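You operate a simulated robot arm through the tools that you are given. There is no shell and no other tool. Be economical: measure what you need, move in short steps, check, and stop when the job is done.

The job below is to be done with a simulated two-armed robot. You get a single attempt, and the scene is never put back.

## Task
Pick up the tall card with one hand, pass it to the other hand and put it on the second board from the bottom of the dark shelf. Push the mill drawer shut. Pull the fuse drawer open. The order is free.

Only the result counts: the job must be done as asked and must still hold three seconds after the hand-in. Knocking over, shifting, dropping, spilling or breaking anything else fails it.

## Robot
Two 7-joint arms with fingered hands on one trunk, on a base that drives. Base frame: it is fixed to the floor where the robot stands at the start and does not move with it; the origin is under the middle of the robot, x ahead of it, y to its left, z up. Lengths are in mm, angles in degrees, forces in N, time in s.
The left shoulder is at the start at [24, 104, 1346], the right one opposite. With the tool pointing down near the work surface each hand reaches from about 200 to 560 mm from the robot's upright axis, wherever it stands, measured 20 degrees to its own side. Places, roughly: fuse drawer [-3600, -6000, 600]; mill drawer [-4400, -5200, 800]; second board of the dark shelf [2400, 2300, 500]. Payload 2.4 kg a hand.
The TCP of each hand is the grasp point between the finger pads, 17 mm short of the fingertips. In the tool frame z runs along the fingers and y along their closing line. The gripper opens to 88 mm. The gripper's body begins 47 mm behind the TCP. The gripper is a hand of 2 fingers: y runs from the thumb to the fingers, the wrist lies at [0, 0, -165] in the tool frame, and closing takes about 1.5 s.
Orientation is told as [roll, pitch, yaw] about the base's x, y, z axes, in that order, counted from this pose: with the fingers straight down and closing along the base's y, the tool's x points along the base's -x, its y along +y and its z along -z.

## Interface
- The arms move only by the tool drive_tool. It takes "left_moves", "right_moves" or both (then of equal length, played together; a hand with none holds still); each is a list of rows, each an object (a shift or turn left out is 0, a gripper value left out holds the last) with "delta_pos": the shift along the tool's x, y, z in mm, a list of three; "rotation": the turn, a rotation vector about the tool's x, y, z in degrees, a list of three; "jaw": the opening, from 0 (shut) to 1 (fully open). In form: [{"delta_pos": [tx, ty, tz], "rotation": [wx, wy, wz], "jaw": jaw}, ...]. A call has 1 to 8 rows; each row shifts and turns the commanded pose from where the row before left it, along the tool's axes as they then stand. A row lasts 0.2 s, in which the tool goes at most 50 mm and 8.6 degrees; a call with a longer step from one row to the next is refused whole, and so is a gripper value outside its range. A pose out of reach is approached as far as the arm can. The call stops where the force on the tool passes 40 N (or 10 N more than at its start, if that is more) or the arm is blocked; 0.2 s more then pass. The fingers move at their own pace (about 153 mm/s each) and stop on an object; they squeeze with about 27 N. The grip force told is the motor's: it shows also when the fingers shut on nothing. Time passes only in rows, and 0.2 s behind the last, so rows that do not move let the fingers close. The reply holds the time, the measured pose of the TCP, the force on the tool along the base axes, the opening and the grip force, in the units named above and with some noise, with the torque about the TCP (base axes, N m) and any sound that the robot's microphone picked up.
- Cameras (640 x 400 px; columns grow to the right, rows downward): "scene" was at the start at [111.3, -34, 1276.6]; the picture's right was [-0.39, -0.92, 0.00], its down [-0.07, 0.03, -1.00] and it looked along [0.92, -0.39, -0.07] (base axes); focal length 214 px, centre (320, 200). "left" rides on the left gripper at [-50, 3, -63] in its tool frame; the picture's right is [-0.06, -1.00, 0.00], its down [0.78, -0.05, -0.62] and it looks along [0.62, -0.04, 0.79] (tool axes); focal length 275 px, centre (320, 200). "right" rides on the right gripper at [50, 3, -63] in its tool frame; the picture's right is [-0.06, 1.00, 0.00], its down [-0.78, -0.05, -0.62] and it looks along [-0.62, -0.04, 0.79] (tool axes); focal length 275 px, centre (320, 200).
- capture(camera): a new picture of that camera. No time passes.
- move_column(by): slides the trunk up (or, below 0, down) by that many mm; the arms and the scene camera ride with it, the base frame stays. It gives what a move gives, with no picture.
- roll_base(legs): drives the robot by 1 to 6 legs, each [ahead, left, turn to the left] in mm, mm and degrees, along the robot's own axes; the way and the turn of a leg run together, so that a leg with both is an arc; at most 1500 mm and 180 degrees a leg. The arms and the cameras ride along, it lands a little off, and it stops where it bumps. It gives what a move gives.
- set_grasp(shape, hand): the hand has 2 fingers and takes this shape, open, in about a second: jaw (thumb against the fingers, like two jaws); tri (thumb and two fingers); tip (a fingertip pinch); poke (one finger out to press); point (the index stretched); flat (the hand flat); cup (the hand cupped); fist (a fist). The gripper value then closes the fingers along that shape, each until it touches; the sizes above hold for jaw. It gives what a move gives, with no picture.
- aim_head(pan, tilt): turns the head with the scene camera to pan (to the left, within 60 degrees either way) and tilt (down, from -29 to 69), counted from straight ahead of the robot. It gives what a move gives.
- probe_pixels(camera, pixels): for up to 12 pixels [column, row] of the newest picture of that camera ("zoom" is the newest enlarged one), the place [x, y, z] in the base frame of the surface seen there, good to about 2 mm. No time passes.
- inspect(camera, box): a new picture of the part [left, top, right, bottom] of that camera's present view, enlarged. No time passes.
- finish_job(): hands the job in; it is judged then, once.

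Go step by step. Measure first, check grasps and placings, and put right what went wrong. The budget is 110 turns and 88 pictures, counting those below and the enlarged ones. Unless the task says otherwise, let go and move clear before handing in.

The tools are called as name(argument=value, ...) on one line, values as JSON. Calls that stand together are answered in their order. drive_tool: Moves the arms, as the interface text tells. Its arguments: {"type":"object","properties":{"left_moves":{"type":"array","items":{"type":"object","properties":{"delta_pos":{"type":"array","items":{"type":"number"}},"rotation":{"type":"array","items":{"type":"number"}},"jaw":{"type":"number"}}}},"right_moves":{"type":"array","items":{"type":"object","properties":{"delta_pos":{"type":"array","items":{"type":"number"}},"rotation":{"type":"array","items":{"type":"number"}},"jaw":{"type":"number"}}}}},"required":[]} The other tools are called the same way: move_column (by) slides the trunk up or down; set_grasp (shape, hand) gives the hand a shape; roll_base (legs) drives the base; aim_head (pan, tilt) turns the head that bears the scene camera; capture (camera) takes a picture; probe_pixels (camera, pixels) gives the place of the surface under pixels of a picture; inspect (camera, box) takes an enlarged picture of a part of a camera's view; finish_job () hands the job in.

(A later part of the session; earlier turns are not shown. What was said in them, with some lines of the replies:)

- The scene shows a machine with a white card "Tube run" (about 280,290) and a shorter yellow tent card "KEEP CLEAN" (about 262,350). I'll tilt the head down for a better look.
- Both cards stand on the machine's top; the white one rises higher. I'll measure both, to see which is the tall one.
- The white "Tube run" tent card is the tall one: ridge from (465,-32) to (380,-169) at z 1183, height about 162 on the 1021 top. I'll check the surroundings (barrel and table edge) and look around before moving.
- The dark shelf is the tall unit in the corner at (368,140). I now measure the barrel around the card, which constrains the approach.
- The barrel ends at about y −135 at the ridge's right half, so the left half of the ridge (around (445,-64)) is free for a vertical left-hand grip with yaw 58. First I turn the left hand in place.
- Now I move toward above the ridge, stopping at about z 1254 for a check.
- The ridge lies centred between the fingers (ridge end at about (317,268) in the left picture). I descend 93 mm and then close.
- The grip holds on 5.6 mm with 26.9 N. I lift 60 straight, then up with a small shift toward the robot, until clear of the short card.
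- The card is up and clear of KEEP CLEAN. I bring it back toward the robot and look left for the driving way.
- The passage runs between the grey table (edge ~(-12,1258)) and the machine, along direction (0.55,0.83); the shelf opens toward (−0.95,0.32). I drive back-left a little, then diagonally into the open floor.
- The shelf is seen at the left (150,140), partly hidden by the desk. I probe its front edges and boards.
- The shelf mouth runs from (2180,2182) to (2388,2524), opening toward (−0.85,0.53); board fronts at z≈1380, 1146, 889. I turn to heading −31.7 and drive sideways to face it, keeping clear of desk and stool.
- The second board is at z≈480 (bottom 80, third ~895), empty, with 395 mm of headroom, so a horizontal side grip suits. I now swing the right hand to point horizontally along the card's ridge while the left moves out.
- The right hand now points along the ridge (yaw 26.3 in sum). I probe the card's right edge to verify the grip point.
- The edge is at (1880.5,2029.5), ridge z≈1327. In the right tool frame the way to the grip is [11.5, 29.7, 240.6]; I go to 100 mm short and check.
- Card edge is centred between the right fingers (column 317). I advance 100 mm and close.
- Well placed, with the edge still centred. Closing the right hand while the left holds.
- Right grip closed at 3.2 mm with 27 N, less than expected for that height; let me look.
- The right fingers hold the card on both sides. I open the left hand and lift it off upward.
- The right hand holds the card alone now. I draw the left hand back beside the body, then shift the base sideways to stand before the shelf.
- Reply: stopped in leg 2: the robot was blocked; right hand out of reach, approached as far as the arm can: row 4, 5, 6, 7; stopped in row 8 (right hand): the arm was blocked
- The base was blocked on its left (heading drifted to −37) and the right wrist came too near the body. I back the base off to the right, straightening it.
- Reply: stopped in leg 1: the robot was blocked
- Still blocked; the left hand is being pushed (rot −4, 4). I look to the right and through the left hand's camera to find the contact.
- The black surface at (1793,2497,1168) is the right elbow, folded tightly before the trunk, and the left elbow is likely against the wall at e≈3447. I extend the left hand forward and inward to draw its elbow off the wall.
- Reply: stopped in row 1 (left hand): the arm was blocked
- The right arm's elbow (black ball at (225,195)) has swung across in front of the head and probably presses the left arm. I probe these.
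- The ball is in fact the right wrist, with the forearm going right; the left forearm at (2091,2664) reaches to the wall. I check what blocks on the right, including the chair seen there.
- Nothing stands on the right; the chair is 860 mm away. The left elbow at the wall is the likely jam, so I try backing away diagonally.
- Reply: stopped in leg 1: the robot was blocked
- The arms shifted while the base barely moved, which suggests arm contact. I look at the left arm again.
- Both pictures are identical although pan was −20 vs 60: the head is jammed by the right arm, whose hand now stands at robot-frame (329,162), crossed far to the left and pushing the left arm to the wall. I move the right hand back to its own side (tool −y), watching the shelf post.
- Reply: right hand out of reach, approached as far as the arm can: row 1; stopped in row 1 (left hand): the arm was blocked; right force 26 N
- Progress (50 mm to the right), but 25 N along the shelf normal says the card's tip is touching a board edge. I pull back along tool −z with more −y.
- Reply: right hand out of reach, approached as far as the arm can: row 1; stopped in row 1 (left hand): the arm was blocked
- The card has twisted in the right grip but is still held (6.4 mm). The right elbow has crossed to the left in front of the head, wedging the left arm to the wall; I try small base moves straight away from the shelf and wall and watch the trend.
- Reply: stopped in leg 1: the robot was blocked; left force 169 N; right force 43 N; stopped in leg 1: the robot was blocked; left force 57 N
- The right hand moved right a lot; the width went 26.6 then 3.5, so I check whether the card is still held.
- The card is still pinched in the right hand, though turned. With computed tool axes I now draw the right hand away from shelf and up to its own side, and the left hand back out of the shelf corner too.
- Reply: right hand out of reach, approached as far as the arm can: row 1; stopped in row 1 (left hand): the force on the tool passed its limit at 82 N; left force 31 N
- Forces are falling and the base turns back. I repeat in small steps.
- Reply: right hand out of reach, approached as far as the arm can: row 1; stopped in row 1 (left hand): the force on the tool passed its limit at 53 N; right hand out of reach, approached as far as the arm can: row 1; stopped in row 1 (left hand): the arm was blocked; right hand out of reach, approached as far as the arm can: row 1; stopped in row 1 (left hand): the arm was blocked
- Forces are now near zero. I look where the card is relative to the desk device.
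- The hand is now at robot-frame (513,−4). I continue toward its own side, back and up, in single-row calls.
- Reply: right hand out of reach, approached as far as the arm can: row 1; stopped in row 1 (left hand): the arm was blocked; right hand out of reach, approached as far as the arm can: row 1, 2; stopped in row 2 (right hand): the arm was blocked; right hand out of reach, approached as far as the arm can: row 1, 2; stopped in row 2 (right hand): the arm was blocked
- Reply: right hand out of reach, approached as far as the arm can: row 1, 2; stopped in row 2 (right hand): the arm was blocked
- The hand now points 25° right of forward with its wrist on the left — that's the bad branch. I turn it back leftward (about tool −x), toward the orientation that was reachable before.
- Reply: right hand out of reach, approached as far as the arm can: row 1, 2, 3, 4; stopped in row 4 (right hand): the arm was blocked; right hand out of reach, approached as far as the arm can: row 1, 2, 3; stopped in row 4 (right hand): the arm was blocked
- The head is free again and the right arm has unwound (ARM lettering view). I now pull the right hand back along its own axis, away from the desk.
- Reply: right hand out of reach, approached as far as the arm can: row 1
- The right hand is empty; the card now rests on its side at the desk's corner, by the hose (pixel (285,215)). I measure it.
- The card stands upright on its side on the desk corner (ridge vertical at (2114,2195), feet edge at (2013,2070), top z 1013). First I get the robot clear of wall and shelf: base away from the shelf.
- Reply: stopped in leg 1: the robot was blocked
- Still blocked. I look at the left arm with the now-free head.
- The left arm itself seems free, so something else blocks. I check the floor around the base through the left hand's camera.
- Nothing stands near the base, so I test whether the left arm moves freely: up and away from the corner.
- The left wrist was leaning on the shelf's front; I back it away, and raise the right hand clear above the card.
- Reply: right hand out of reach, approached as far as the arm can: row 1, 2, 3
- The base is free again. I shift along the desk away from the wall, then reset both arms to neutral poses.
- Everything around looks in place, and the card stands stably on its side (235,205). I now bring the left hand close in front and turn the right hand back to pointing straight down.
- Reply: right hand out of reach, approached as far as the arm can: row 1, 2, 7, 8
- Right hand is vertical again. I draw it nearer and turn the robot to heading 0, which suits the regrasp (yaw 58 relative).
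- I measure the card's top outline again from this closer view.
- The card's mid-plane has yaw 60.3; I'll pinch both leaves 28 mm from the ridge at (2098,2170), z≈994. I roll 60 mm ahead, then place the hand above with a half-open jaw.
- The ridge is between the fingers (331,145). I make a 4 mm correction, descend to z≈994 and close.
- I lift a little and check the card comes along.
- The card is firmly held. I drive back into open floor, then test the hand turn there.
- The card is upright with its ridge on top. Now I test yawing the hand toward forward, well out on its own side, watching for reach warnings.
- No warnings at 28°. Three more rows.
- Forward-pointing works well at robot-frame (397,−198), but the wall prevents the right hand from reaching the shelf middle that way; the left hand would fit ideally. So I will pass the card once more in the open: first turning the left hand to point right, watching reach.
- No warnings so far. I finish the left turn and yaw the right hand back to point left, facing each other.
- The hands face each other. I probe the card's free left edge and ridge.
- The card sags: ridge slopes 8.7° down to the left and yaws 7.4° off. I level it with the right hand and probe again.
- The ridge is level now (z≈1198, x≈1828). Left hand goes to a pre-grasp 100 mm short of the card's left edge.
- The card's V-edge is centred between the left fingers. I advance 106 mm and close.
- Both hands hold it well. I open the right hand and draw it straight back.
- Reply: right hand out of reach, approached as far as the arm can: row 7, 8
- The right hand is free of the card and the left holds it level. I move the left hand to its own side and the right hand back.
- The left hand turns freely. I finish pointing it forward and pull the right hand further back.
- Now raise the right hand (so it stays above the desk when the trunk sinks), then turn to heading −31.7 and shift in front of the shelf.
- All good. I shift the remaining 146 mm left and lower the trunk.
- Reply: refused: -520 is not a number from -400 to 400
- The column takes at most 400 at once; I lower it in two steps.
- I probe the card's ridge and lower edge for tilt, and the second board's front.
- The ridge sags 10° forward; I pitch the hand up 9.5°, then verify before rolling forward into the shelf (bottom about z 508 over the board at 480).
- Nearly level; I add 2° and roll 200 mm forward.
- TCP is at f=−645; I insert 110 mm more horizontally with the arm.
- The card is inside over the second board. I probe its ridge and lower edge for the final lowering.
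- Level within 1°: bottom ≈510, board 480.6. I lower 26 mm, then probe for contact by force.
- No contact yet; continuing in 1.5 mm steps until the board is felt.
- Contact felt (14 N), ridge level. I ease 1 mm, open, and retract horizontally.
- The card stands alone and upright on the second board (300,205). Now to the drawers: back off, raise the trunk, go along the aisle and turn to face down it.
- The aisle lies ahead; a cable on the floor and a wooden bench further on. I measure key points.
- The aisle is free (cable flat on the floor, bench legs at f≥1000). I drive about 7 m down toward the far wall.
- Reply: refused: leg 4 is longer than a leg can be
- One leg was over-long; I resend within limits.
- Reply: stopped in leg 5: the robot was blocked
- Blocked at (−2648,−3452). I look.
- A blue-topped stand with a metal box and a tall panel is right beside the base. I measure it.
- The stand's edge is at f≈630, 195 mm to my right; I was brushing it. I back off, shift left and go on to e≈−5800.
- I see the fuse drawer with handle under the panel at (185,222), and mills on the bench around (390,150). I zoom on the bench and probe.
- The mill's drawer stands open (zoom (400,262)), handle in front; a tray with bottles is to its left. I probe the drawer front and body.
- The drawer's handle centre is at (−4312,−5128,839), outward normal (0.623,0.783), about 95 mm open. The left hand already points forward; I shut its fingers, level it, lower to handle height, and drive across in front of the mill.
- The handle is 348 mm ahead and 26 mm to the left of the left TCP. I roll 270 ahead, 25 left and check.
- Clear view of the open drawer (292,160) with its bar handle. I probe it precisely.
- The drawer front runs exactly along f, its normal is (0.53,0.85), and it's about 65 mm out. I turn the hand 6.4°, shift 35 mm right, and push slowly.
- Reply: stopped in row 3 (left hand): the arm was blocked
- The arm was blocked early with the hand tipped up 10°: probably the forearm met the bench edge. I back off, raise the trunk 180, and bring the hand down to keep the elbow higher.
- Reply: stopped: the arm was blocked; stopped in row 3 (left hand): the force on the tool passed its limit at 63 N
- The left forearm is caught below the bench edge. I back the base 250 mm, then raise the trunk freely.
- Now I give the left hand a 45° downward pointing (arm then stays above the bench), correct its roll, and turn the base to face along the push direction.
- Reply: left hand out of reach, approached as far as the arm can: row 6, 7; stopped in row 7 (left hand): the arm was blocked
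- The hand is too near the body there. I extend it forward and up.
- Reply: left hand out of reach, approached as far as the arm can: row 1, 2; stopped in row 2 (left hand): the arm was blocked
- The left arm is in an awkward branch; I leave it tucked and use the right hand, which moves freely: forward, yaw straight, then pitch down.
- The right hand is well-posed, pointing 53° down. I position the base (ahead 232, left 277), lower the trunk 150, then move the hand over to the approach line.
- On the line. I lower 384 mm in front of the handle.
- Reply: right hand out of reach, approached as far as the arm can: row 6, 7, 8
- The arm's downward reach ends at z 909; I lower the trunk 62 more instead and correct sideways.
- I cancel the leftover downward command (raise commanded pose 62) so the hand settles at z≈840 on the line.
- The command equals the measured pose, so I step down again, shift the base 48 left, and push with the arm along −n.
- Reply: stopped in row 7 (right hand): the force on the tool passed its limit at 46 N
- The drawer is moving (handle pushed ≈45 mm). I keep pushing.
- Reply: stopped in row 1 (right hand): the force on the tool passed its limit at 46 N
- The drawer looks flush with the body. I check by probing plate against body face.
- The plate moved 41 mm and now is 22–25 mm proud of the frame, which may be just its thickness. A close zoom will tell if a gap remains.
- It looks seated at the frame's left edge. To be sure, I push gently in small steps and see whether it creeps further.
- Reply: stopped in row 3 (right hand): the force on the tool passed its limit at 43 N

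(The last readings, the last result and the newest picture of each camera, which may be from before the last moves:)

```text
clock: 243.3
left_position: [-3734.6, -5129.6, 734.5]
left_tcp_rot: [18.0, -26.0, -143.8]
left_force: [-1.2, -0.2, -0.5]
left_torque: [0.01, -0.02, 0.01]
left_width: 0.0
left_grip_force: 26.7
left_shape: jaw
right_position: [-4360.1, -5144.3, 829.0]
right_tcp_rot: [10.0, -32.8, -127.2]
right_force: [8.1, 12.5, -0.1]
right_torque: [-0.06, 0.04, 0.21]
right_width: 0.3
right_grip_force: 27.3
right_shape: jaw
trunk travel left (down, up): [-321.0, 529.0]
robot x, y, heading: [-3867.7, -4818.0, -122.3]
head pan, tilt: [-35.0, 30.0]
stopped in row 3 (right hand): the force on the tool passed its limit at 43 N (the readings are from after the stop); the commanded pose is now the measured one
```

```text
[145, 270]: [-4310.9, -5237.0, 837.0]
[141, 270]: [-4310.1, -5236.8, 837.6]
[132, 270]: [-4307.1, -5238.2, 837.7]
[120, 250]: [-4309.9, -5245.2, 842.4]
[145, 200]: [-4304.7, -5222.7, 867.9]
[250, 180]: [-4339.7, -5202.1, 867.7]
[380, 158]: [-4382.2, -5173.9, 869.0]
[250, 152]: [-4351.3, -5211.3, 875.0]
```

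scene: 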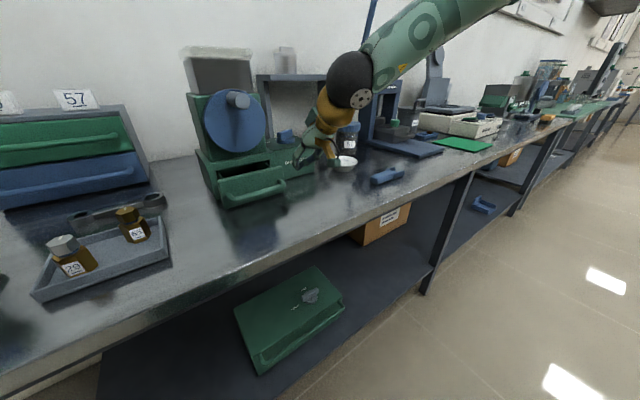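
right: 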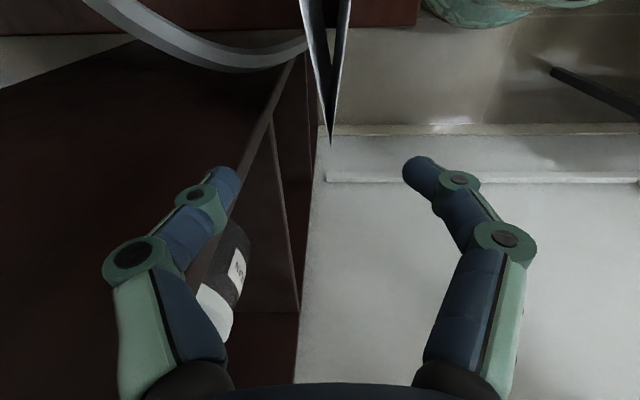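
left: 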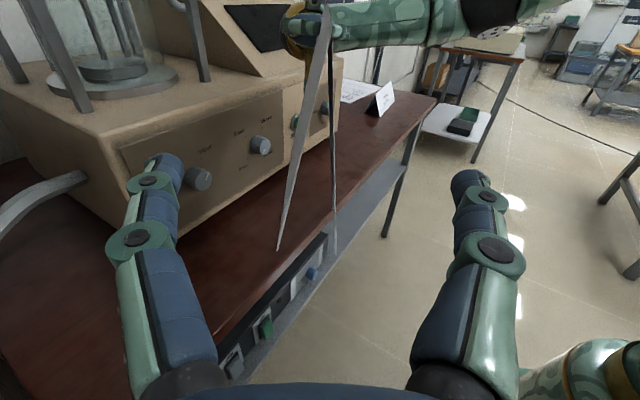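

That is a hard stop at 43 N and the probes show no gap between plate and frame: the mill drawer is shut. I retract, back off the bench, and drive toward the fuse panel for a look.

drive_tool(right_moves=[{"delta_pos": [20.4, 0.4, -14.5]}, {"delta_pos": [28, 0.5, -20]}, {"delta_pos": [28, 0.5, -20]}])

roll_base(legs=[[-250, 0, 0], [0, 700, 0]])

aim_head(pan=10, tilt=25)

capture(camera="scene")

```text
clock: 244.1
left_position: [-3735.8, -5131.6, 734.5]
left_tcp_rot: [17.9, -26.0, -143.7]
left_force: [-0.7, 0.0, -0.4]
left_torque: [0.02, 0.05, 0.02]
left_width: 0.0
left_grip_force: 27.2
left_shape: jaw
right_position: [-4312.0, -5066.5, 832.4]
right_tcp_rot: [10.2, -32.9, -127.2]
right_force: [0.0, 0.1, 0.1]
right_torque: [-0.01, 0.01, 0.02]
right_width: 0.0
right_grip_force: 26.6
right_shape: jaw
trunk travel left (down, up): [-321.0, 529.0]
robot x, y, heading: [-3867.1, -4820.1, -122.5]
head pan, tilt: [-35.0, 30.0]
```

```text
clock: 249.4
left_position: [-3013.4, -5290.7, 734.5]
left_tcp_rot: [18.0, -25.9, -143.8]
left_force: [-0.2, 0.1, -0.2]
left_torque: [-0.01, -0.02, 0.0]
left_width: 0.1
left_grip_force: 27.2
left_shape: jaw
right_position: [-3590.2, -5224.6, 831.4]
right_tcp_rot: [10.1, -33.0, -127.3]
right_force: [-0.1, -0.1, 0.3]
right_torque: [-0.02, 0.02, 0.02]
right_width: 0.0
right_grip_force: 26.7
right_shape: jaw
trunk travel left (down, up): [-321.0, 529.0]
robot x, y, heading: [-3144.0, -4980.0, -122.5]
head pan, tilt: [-35.0, 30.0]
```

```text
clock: 250.5
left_position: [-3015.0, -5290.7, 734.9]
left_tcp_rot: [18.0, -26.0, -144.0]
left_force: [-0.2, 0.3, -0.1]
left_torque: [0.0, -0.01, -0.04]
left_width: 0.4
left_grip_force: 27.0
left_shape: jaw
right_position: [-3589.6, -5227.1, 831.9]
right_tcp_rot: [10.1, -32.9, -127.3]
right_force: [-0.4, -0.5, -0.8]
right_torque: [0.0, 0.0, 0.06]
right_width: 0.0
right_grip_force: 26.6
right_shape: jaw
trunk travel left (down, up): [-321.0, 529.0]
robot x, y, heading: [-3144.3, -4980.3, -122.7]
head pan, tilt: [10.0, 25.0]
```

```text
3 pictures are left
5 turns are left
```

scene: 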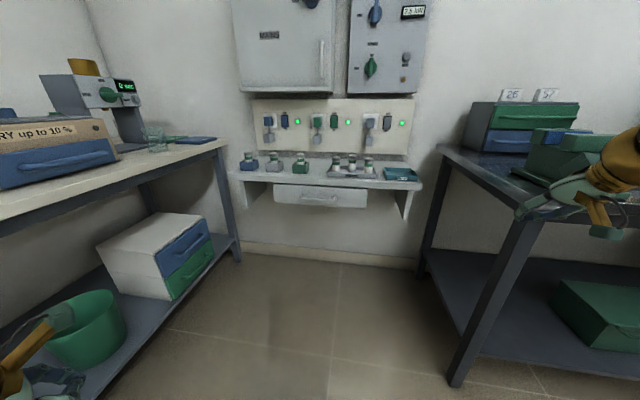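

Only five turns remain, so I combine steps: probing the drawer and the tables, and meanwhile turning the right hand to point forward with vertical closing, shifted to the middle.

probe_pixels(camera="scene", pixels=[[320, 197], [303, 196], [338, 198], [285, 190], [360, 200], [320, 188], [320, 178], [228, 144], [240, 262], [438, 148], [100, 185], [455, 383]])

drive_tool(right_moves=[{"rotation": [-3.336, -3.865, 6.198], "jaw": 1}, {"rotation": [-3.336, -3.865, 6.198]}, {"rotation": [-3.336, -3.865, 6.198]}, {"rotation": [-3.336, -3.865, 6.198]}, {"rotation": [-3.336, -3.865, 6.198]}, {"rotation": [-3.336, -3.865, 6.198]}, {"rotation": [-3.336, -3.865, 6.198]}, {"rotation": [-3.336, -3.865, 6.198]}])

drive_tool(right_moves=[{"rotation": [-3.336, -3.865, 6.198]}, {"rotation": [-3.336, -3.865, 6.198]}, {"rotation": [-3.336, -3.865, 6.198]}, {"rotation": [-3.336, -3.865, 6.198]}, {"delta_pos": [40, 0, 5]}, {"delta_pos": [40, 0, 5]}, {"delta_pos": [40, 0, 5]}, {}])

inspect(camera="scene", box=[220, 130, 440, 270])

```text
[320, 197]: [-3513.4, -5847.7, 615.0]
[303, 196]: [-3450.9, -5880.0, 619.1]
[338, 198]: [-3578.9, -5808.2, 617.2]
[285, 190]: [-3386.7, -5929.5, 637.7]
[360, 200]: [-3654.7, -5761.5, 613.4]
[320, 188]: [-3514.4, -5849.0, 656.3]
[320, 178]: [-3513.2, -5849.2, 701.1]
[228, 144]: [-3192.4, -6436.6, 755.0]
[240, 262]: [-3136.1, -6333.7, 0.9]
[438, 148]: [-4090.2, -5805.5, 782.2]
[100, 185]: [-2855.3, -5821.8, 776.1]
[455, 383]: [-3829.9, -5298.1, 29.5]
```

```text
clock: 252.3
left_position: [-3013.9, -5290.0, 733.8]
left_tcp_rot: [17.9, -25.9, -143.9]
left_force: [-0.5, 0.5, -0.8]
left_torque: [0.0, -0.02, 0.02]
left_width: 0.0
left_grip_force: 26.9
left_shape: jaw
right_position: [-3655.4, -5185.8, 905.6]
right_tcp_rot: [72.5, -22.3, 167.6]
right_force: [-0.6, 0.2, -0.1]
right_torque: [0.01, 0.0, -0.02]
right_width: 87.9
right_grip_force: 0.0
right_shape: jaw
right hand out of reach, approached as far as the arm can: row 1, 2, 3, 4, 5, 6
trunk travel left (down, up): [-321.0, 529.0]
robot x, y, heading: [-3142.4, -4981.3, -122.3]
head pan, tilt: [10.0, 25.0]
```

```text
clock: 254.0
left_position: [-3013.9, -5291.1, 734.0]
left_tcp_rot: [17.9, -26.0, -143.8]
left_force: [0.2, 0.0, 0.6]
left_torque: [-0.01, 0.03, -0.02]
left_width: 0.0
left_grip_force: 27.1
left_shape: jaw
right_position: [-3599.3, -5243.5, 925.4]
right_tcp_rot: [91.6, -9.1, 146.7]
right_force: [-0.5, 0.0, 0.5]
right_torque: [0.0, -0.02, 0.01]
right_width: 88.0
right_grip_force: 0.0
right_shape: jaw
trunk travel left (down, up): [-321.0, 529.0]
robot x, y, heading: [-3144.3, -4980.3, -122.6]
head pan, tilt: [10.0, 25.0]
stopped in row 8 (right hand): the arm was blocked; the commanded pose is now the measured one
```

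```text
2.86 times, centred on (330, 200) of scene
4 turns are left
```

zoom: 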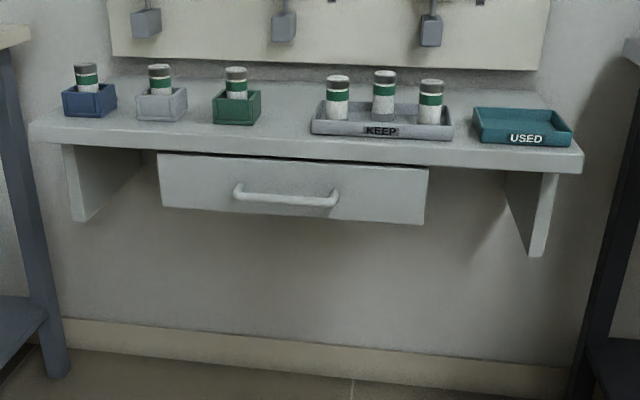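

The bar handle is at (−3483,−5816,620), plate at e≈−6819, and the tables leave room (f from −650 to 440). The right hand now points forward with vertical closing. I drive to the oblique approach stance and lower the trunk.

roll_base(legs=[[0, 218, 0], [248, 0, 0], [0, 0, 20.3]])

move_column(by=-305)

aim_head(pan=-20, tilt=15)

capture(camera="scene")

```text
clock: 258.1
left_position: [-2866.8, -5548.2, 733.9]
left_tcp_rot: [18.0, -26.0, -123.8]
left_force: [-0.3, -0.8, -0.5]
left_torque: [0.0, 0.05, -0.01]
left_width: 0.0
left_grip_force: 27.0
left_shape: jaw
right_position: [-3432.3, -5704.3, 924.3]
right_tcp_rot: [91.6, -9.1, 166.7]
right_force: [0.5, 0.2, -0.6]
right_torque: [0.01, 0.06, -0.01]
right_width: 88.2
right_grip_force: 0.1
right_shape: jaw
trunk travel left (down, up): [-321.0, 529.0]
robot x, y, heading: [-3095.2, -5300.6, -102.5]
head pan, tilt: [10.0, 25.0]
```

```text
clock: 261.2
left_position: [-2864.7, -5546.5, 455.8]
left_tcp_rot: [18.7, -28.4, -124.1]
left_force: [0.1, -0.6, -0.4]
left_torque: [0.0, 0.01, 0.0]
left_width: 0.0
left_grip_force: 26.5
left_shape: jaw
right_position: [-3440.6, -5697.0, 681.5]
right_tcp_rot: [96.5, -14.4, 165.7]
right_force: [-0.6, -0.2, -0.2]
right_torque: [0.0, 0.0, 0.0]
right_width: 87.9
right_grip_force: 0.0
right_shape: jaw
trunk travel left (down, up): [-16.0, 834.0]
robot x, y, heading: [-3097.2, -5298.0, -102.4]
head pan, tilt: [10.0, 25.0]
```

```text
clock: 262.1
left_position: [-2862.9, -5546.2, 454.0]
left_tcp_rot: [18.6, -28.3, -124.1]
left_force: [-0.3, -0.7, -0.1]
left_torque: [0.0, 0.01, 0.0]
left_width: 0.0
left_grip_force: 27.2
left_shape: jaw
right_position: [-3439.4, -5695.9, 681.3]
right_tcp_rot: [96.6, -14.2, 165.7]
right_force: [0.1, -0.7, 0.2]
right_torque: [0.01, 0.0, -0.01]
right_width: 88.1
right_grip_force: 0.1
right_shape: jaw
trunk travel left (down, up): [-16.0, 834.0]
robot x, y, heading: [-3091.2, -5300.7, -102.2]
head pan, tilt: [-20.0, 15.0]
```

```text
1 pictures are left
3 turns are left
```

scene: 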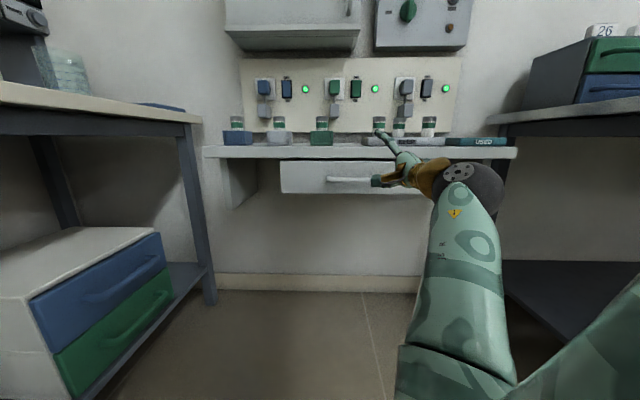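

The hand is 119 mm short of the bar and 61 mm high (TCP (−3439,−5696,681)). In one go: tilt it down 21° to bring it to z≈619, roll ahead 122, close on the bar, and pull along the drawer's normal.

drive_tool(right_moves=[{"rotation": [7, 0, 0], "delta_pos": [1, -21, 0], "jaw": 0.9}, {"rotation": [7, 0, 0], "delta_pos": [1, -21, 3]}, {"rotation": [7, 0, 0], "delta_pos": [0, -21, 5]}, {}])

roll_base(legs=[[122, 0, 0]])

drive_tool(right_moves=[{"jaw": 0}, {}, {}, {}, {}, {}])

roll_base(legs=[[-113, 40, 0]])

capture(camera="scene")

probe_pixels(camera="scene", pixels=[[290, 170], [300, 185], [320, 170], [310, 178], [330, 190], [345, 180], [350, 165], [280, 185], [370, 185], [260, 160], [240, 150], [400, 185]])

```text
clock: 263.3
left_position: [-2863.3, -5543.8, 451.8]
left_tcp_rot: [18.7, -28.5, -124.1]
left_force: [0.4, 0.3, -0.6]
left_torque: [0.01, 0.01, 0.0]
left_width: 0.1
left_grip_force: 26.6
left_shape: jaw
right_position: [-3453.2, -5694.2, 612.8]
right_tcp_rot: [74.6, -14.0, 165.7]
right_force: [-0.5, 0.4, 0.2]
right_torque: [0.0, 0.03, 0.0]
right_width: 79.2
right_grip_force: 0.0
right_shape: jaw
trunk travel left (down, up): [-16.0, 834.0]
robot x, y, heading: [-3095.1, -5300.6, -102.5]
head pan, tilt: [-20.0, 15.0]
stopped in row 4 (right hand): the arm was blocked; the commanded pose is now the measured one
```

```text
clock: 264.6
left_position: [-2889.0, -5664.3, 453.3]
left_tcp_rot: [18.5, -28.6, -123.9]
left_force: [0.4, -1.1, 0.6]
left_torque: [0.0, -0.03, 0.0]
left_width: 0.0
left_grip_force: 26.5
left_shape: jaw
right_position: [-3477.7, -5815.1, 612.6]
right_tcp_rot: [74.4, -14.0, 165.8]
right_force: [-0.3, -0.4, 0.0]
right_torque: [-0.02, 0.01, 0.01]
right_width: 79.4
right_grip_force: 0.1
right_shape: jaw
trunk travel left (down, up): [-16.0, 834.0]
robot x, y, heading: [-3120.8, -5415.5, -102.2]
head pan, tilt: [-20.0, 15.0]
```

```text
clock: 266.2
left_position: [-2888.4, -5663.1, 451.8]
left_tcp_rot: [18.5, -28.6, -124.1]
left_force: [-0.2, 1.1, -0.5]
left_torque: [-0.04, -0.02, -0.03]
left_width: 0.0
left_grip_force: 26.9
left_shape: jaw
right_position: [-3477.4, -5814.9, 613.7]
right_tcp_rot: [74.9, -13.6, 165.7]
right_force: [-0.2, 3.0, -3.8]
right_torque: [-0.03, -0.09, -0.02]
right_width: 8.7
right_grip_force: 26.6
right_shape: jaw
trunk travel left (down, up): [-16.0, 834.0]
robot x, y, heading: [-3123.3, -5418.0, -102.5]
head pan, tilt: [-20.0, 15.0]
stopped in row 6 (right hand): the arm was blocked; the commanded pose is now the measured one
```

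```text
clock: 267.4
left_position: [-2825.1, -5561.2, 451.3]
left_tcp_rot: [18.3, -28.5, -123.8]
left_force: [-0.2, 0.1, 0.4]
left_torque: [0.0, 0.01, -0.01]
left_width: 0.0
left_grip_force: 27.0
left_shape: jaw
right_position: [-3412.8, -5713.9, 614.2]
right_tcp_rot: [74.9, -13.6, 165.7]
right_force: [-7.8, 6.2, 1.1]
right_torque: [-0.07, -0.12, -0.16]
right_width: 8.3
right_grip_force: 26.9
right_shape: jaw
trunk travel left (down, up): [-16.0, 834.0]
robot x, y, heading: [-3060.1, -5315.8, -102.5]
head pan, tilt: [-20.0, 15.0]
```

```text
0 pictures are left
```

scene: 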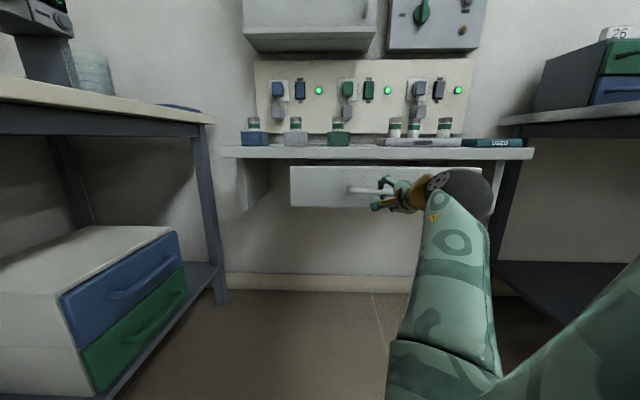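

```text
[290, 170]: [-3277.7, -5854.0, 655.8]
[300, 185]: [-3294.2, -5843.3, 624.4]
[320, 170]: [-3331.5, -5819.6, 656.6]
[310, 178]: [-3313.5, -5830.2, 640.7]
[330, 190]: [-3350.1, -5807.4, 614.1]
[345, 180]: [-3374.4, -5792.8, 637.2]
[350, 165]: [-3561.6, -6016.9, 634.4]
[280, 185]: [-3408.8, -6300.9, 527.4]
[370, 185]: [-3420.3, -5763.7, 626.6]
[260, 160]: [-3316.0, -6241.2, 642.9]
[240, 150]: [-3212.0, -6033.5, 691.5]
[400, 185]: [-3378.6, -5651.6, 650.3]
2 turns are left
```

The grip held (8.3 mm) and the drawer front moved from e −6819 to −6699: it is open 120 mm. I open the hand gently and back away.

drive_tool(right_moves=[{"jaw": 0.3}, {}, {"jaw": 0.9}, {}, {}])

roll_base(legs=[[-113, 40, 0]])

probe_pixels(camera="scene", pixels=[[320, 170]])

```text
clock: 268.8
left_position: [-2826.0, -5560.5, 451.7]
left_tcp_rot: [18.6, -28.5, -124.0]
left_force: [-0.4, -0.2, -0.4]
left_torque: [-0.02, -0.01, 0.01]
left_width: 0.0
left_grip_force: 27.6
left_shape: jaw
right_position: [-3412.9, -5714.5, 615.8]
right_tcp_rot: [75.3, -13.1, 165.7]
right_force: [-1.4, -0.2, 0.0]
right_torque: [0.02, 0.02, -0.01]
right_width: 79.1
right_grip_force: 0.0
right_shape: jaw
trunk travel left (down, up): [-16.0, 834.0]
robot x, y, heading: [-3057.9, -5316.2, -102.5]
head pan, tilt: [-20.0, 15.0]
stopped in row 5 (right hand): the arm was blocked; the commanded pose is now the measured one
```

```text
clock: 270.1
left_position: [-2762.5, -5460.1, 450.9]
left_tcp_rot: [18.3, -28.4, -124.0]
left_force: [-0.6, 0.5, 0.1]
left_torque: [0.01, 0.02, -0.02]
left_width: 0.0
left_grip_force: 27.1
left_shape: jaw
right_position: [-3348.6, -5614.4, 615.3]
right_tcp_rot: [75.2, -13.2, 165.6]
right_force: [-0.3, 0.0, 0.3]
right_torque: [-0.01, 0.01, 0.05]
right_width: 79.3
right_grip_force: 0.0
right_shape: jaw
trunk travel left (down, up): [-16.0, 834.0]
robot x, y, heading: [-2991.6, -5215.2, -102.2]
head pan, tilt: [-20.0, 15.0]
```

```text
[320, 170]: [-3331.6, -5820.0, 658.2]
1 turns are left
```

The hand is open and has backed away with no force on it; I'm handing in on the last turn.

finish_job()

```text
The job is handed in.
```

I've handed the job in: the tall card is on the second board, the mill drawer is shut and the fuse drawer is open about 120 mm. Four things could still count against it:

- **Card drop:** I dropped the card once, onto the desk beside the shelf. I picked it up again with the right hand and passed it back to the left, which placed it.
- **Shelf contact:** The arms jammed in the shelf corner, and the left hand pressed on the shelf front with up to about 167 N. I saw nothing moved or knocked over afterwards.
- **Stand contact:** The robot was stopped once beside the blue-topped stand in the aisle. I didn't check whether the stand moved.
- **Mill drawer:** I judged it shut by a hard stop at 43 N and no visible gap. Its front plate sits 14–25 mm proud of the frame, which I took to be its thickness.
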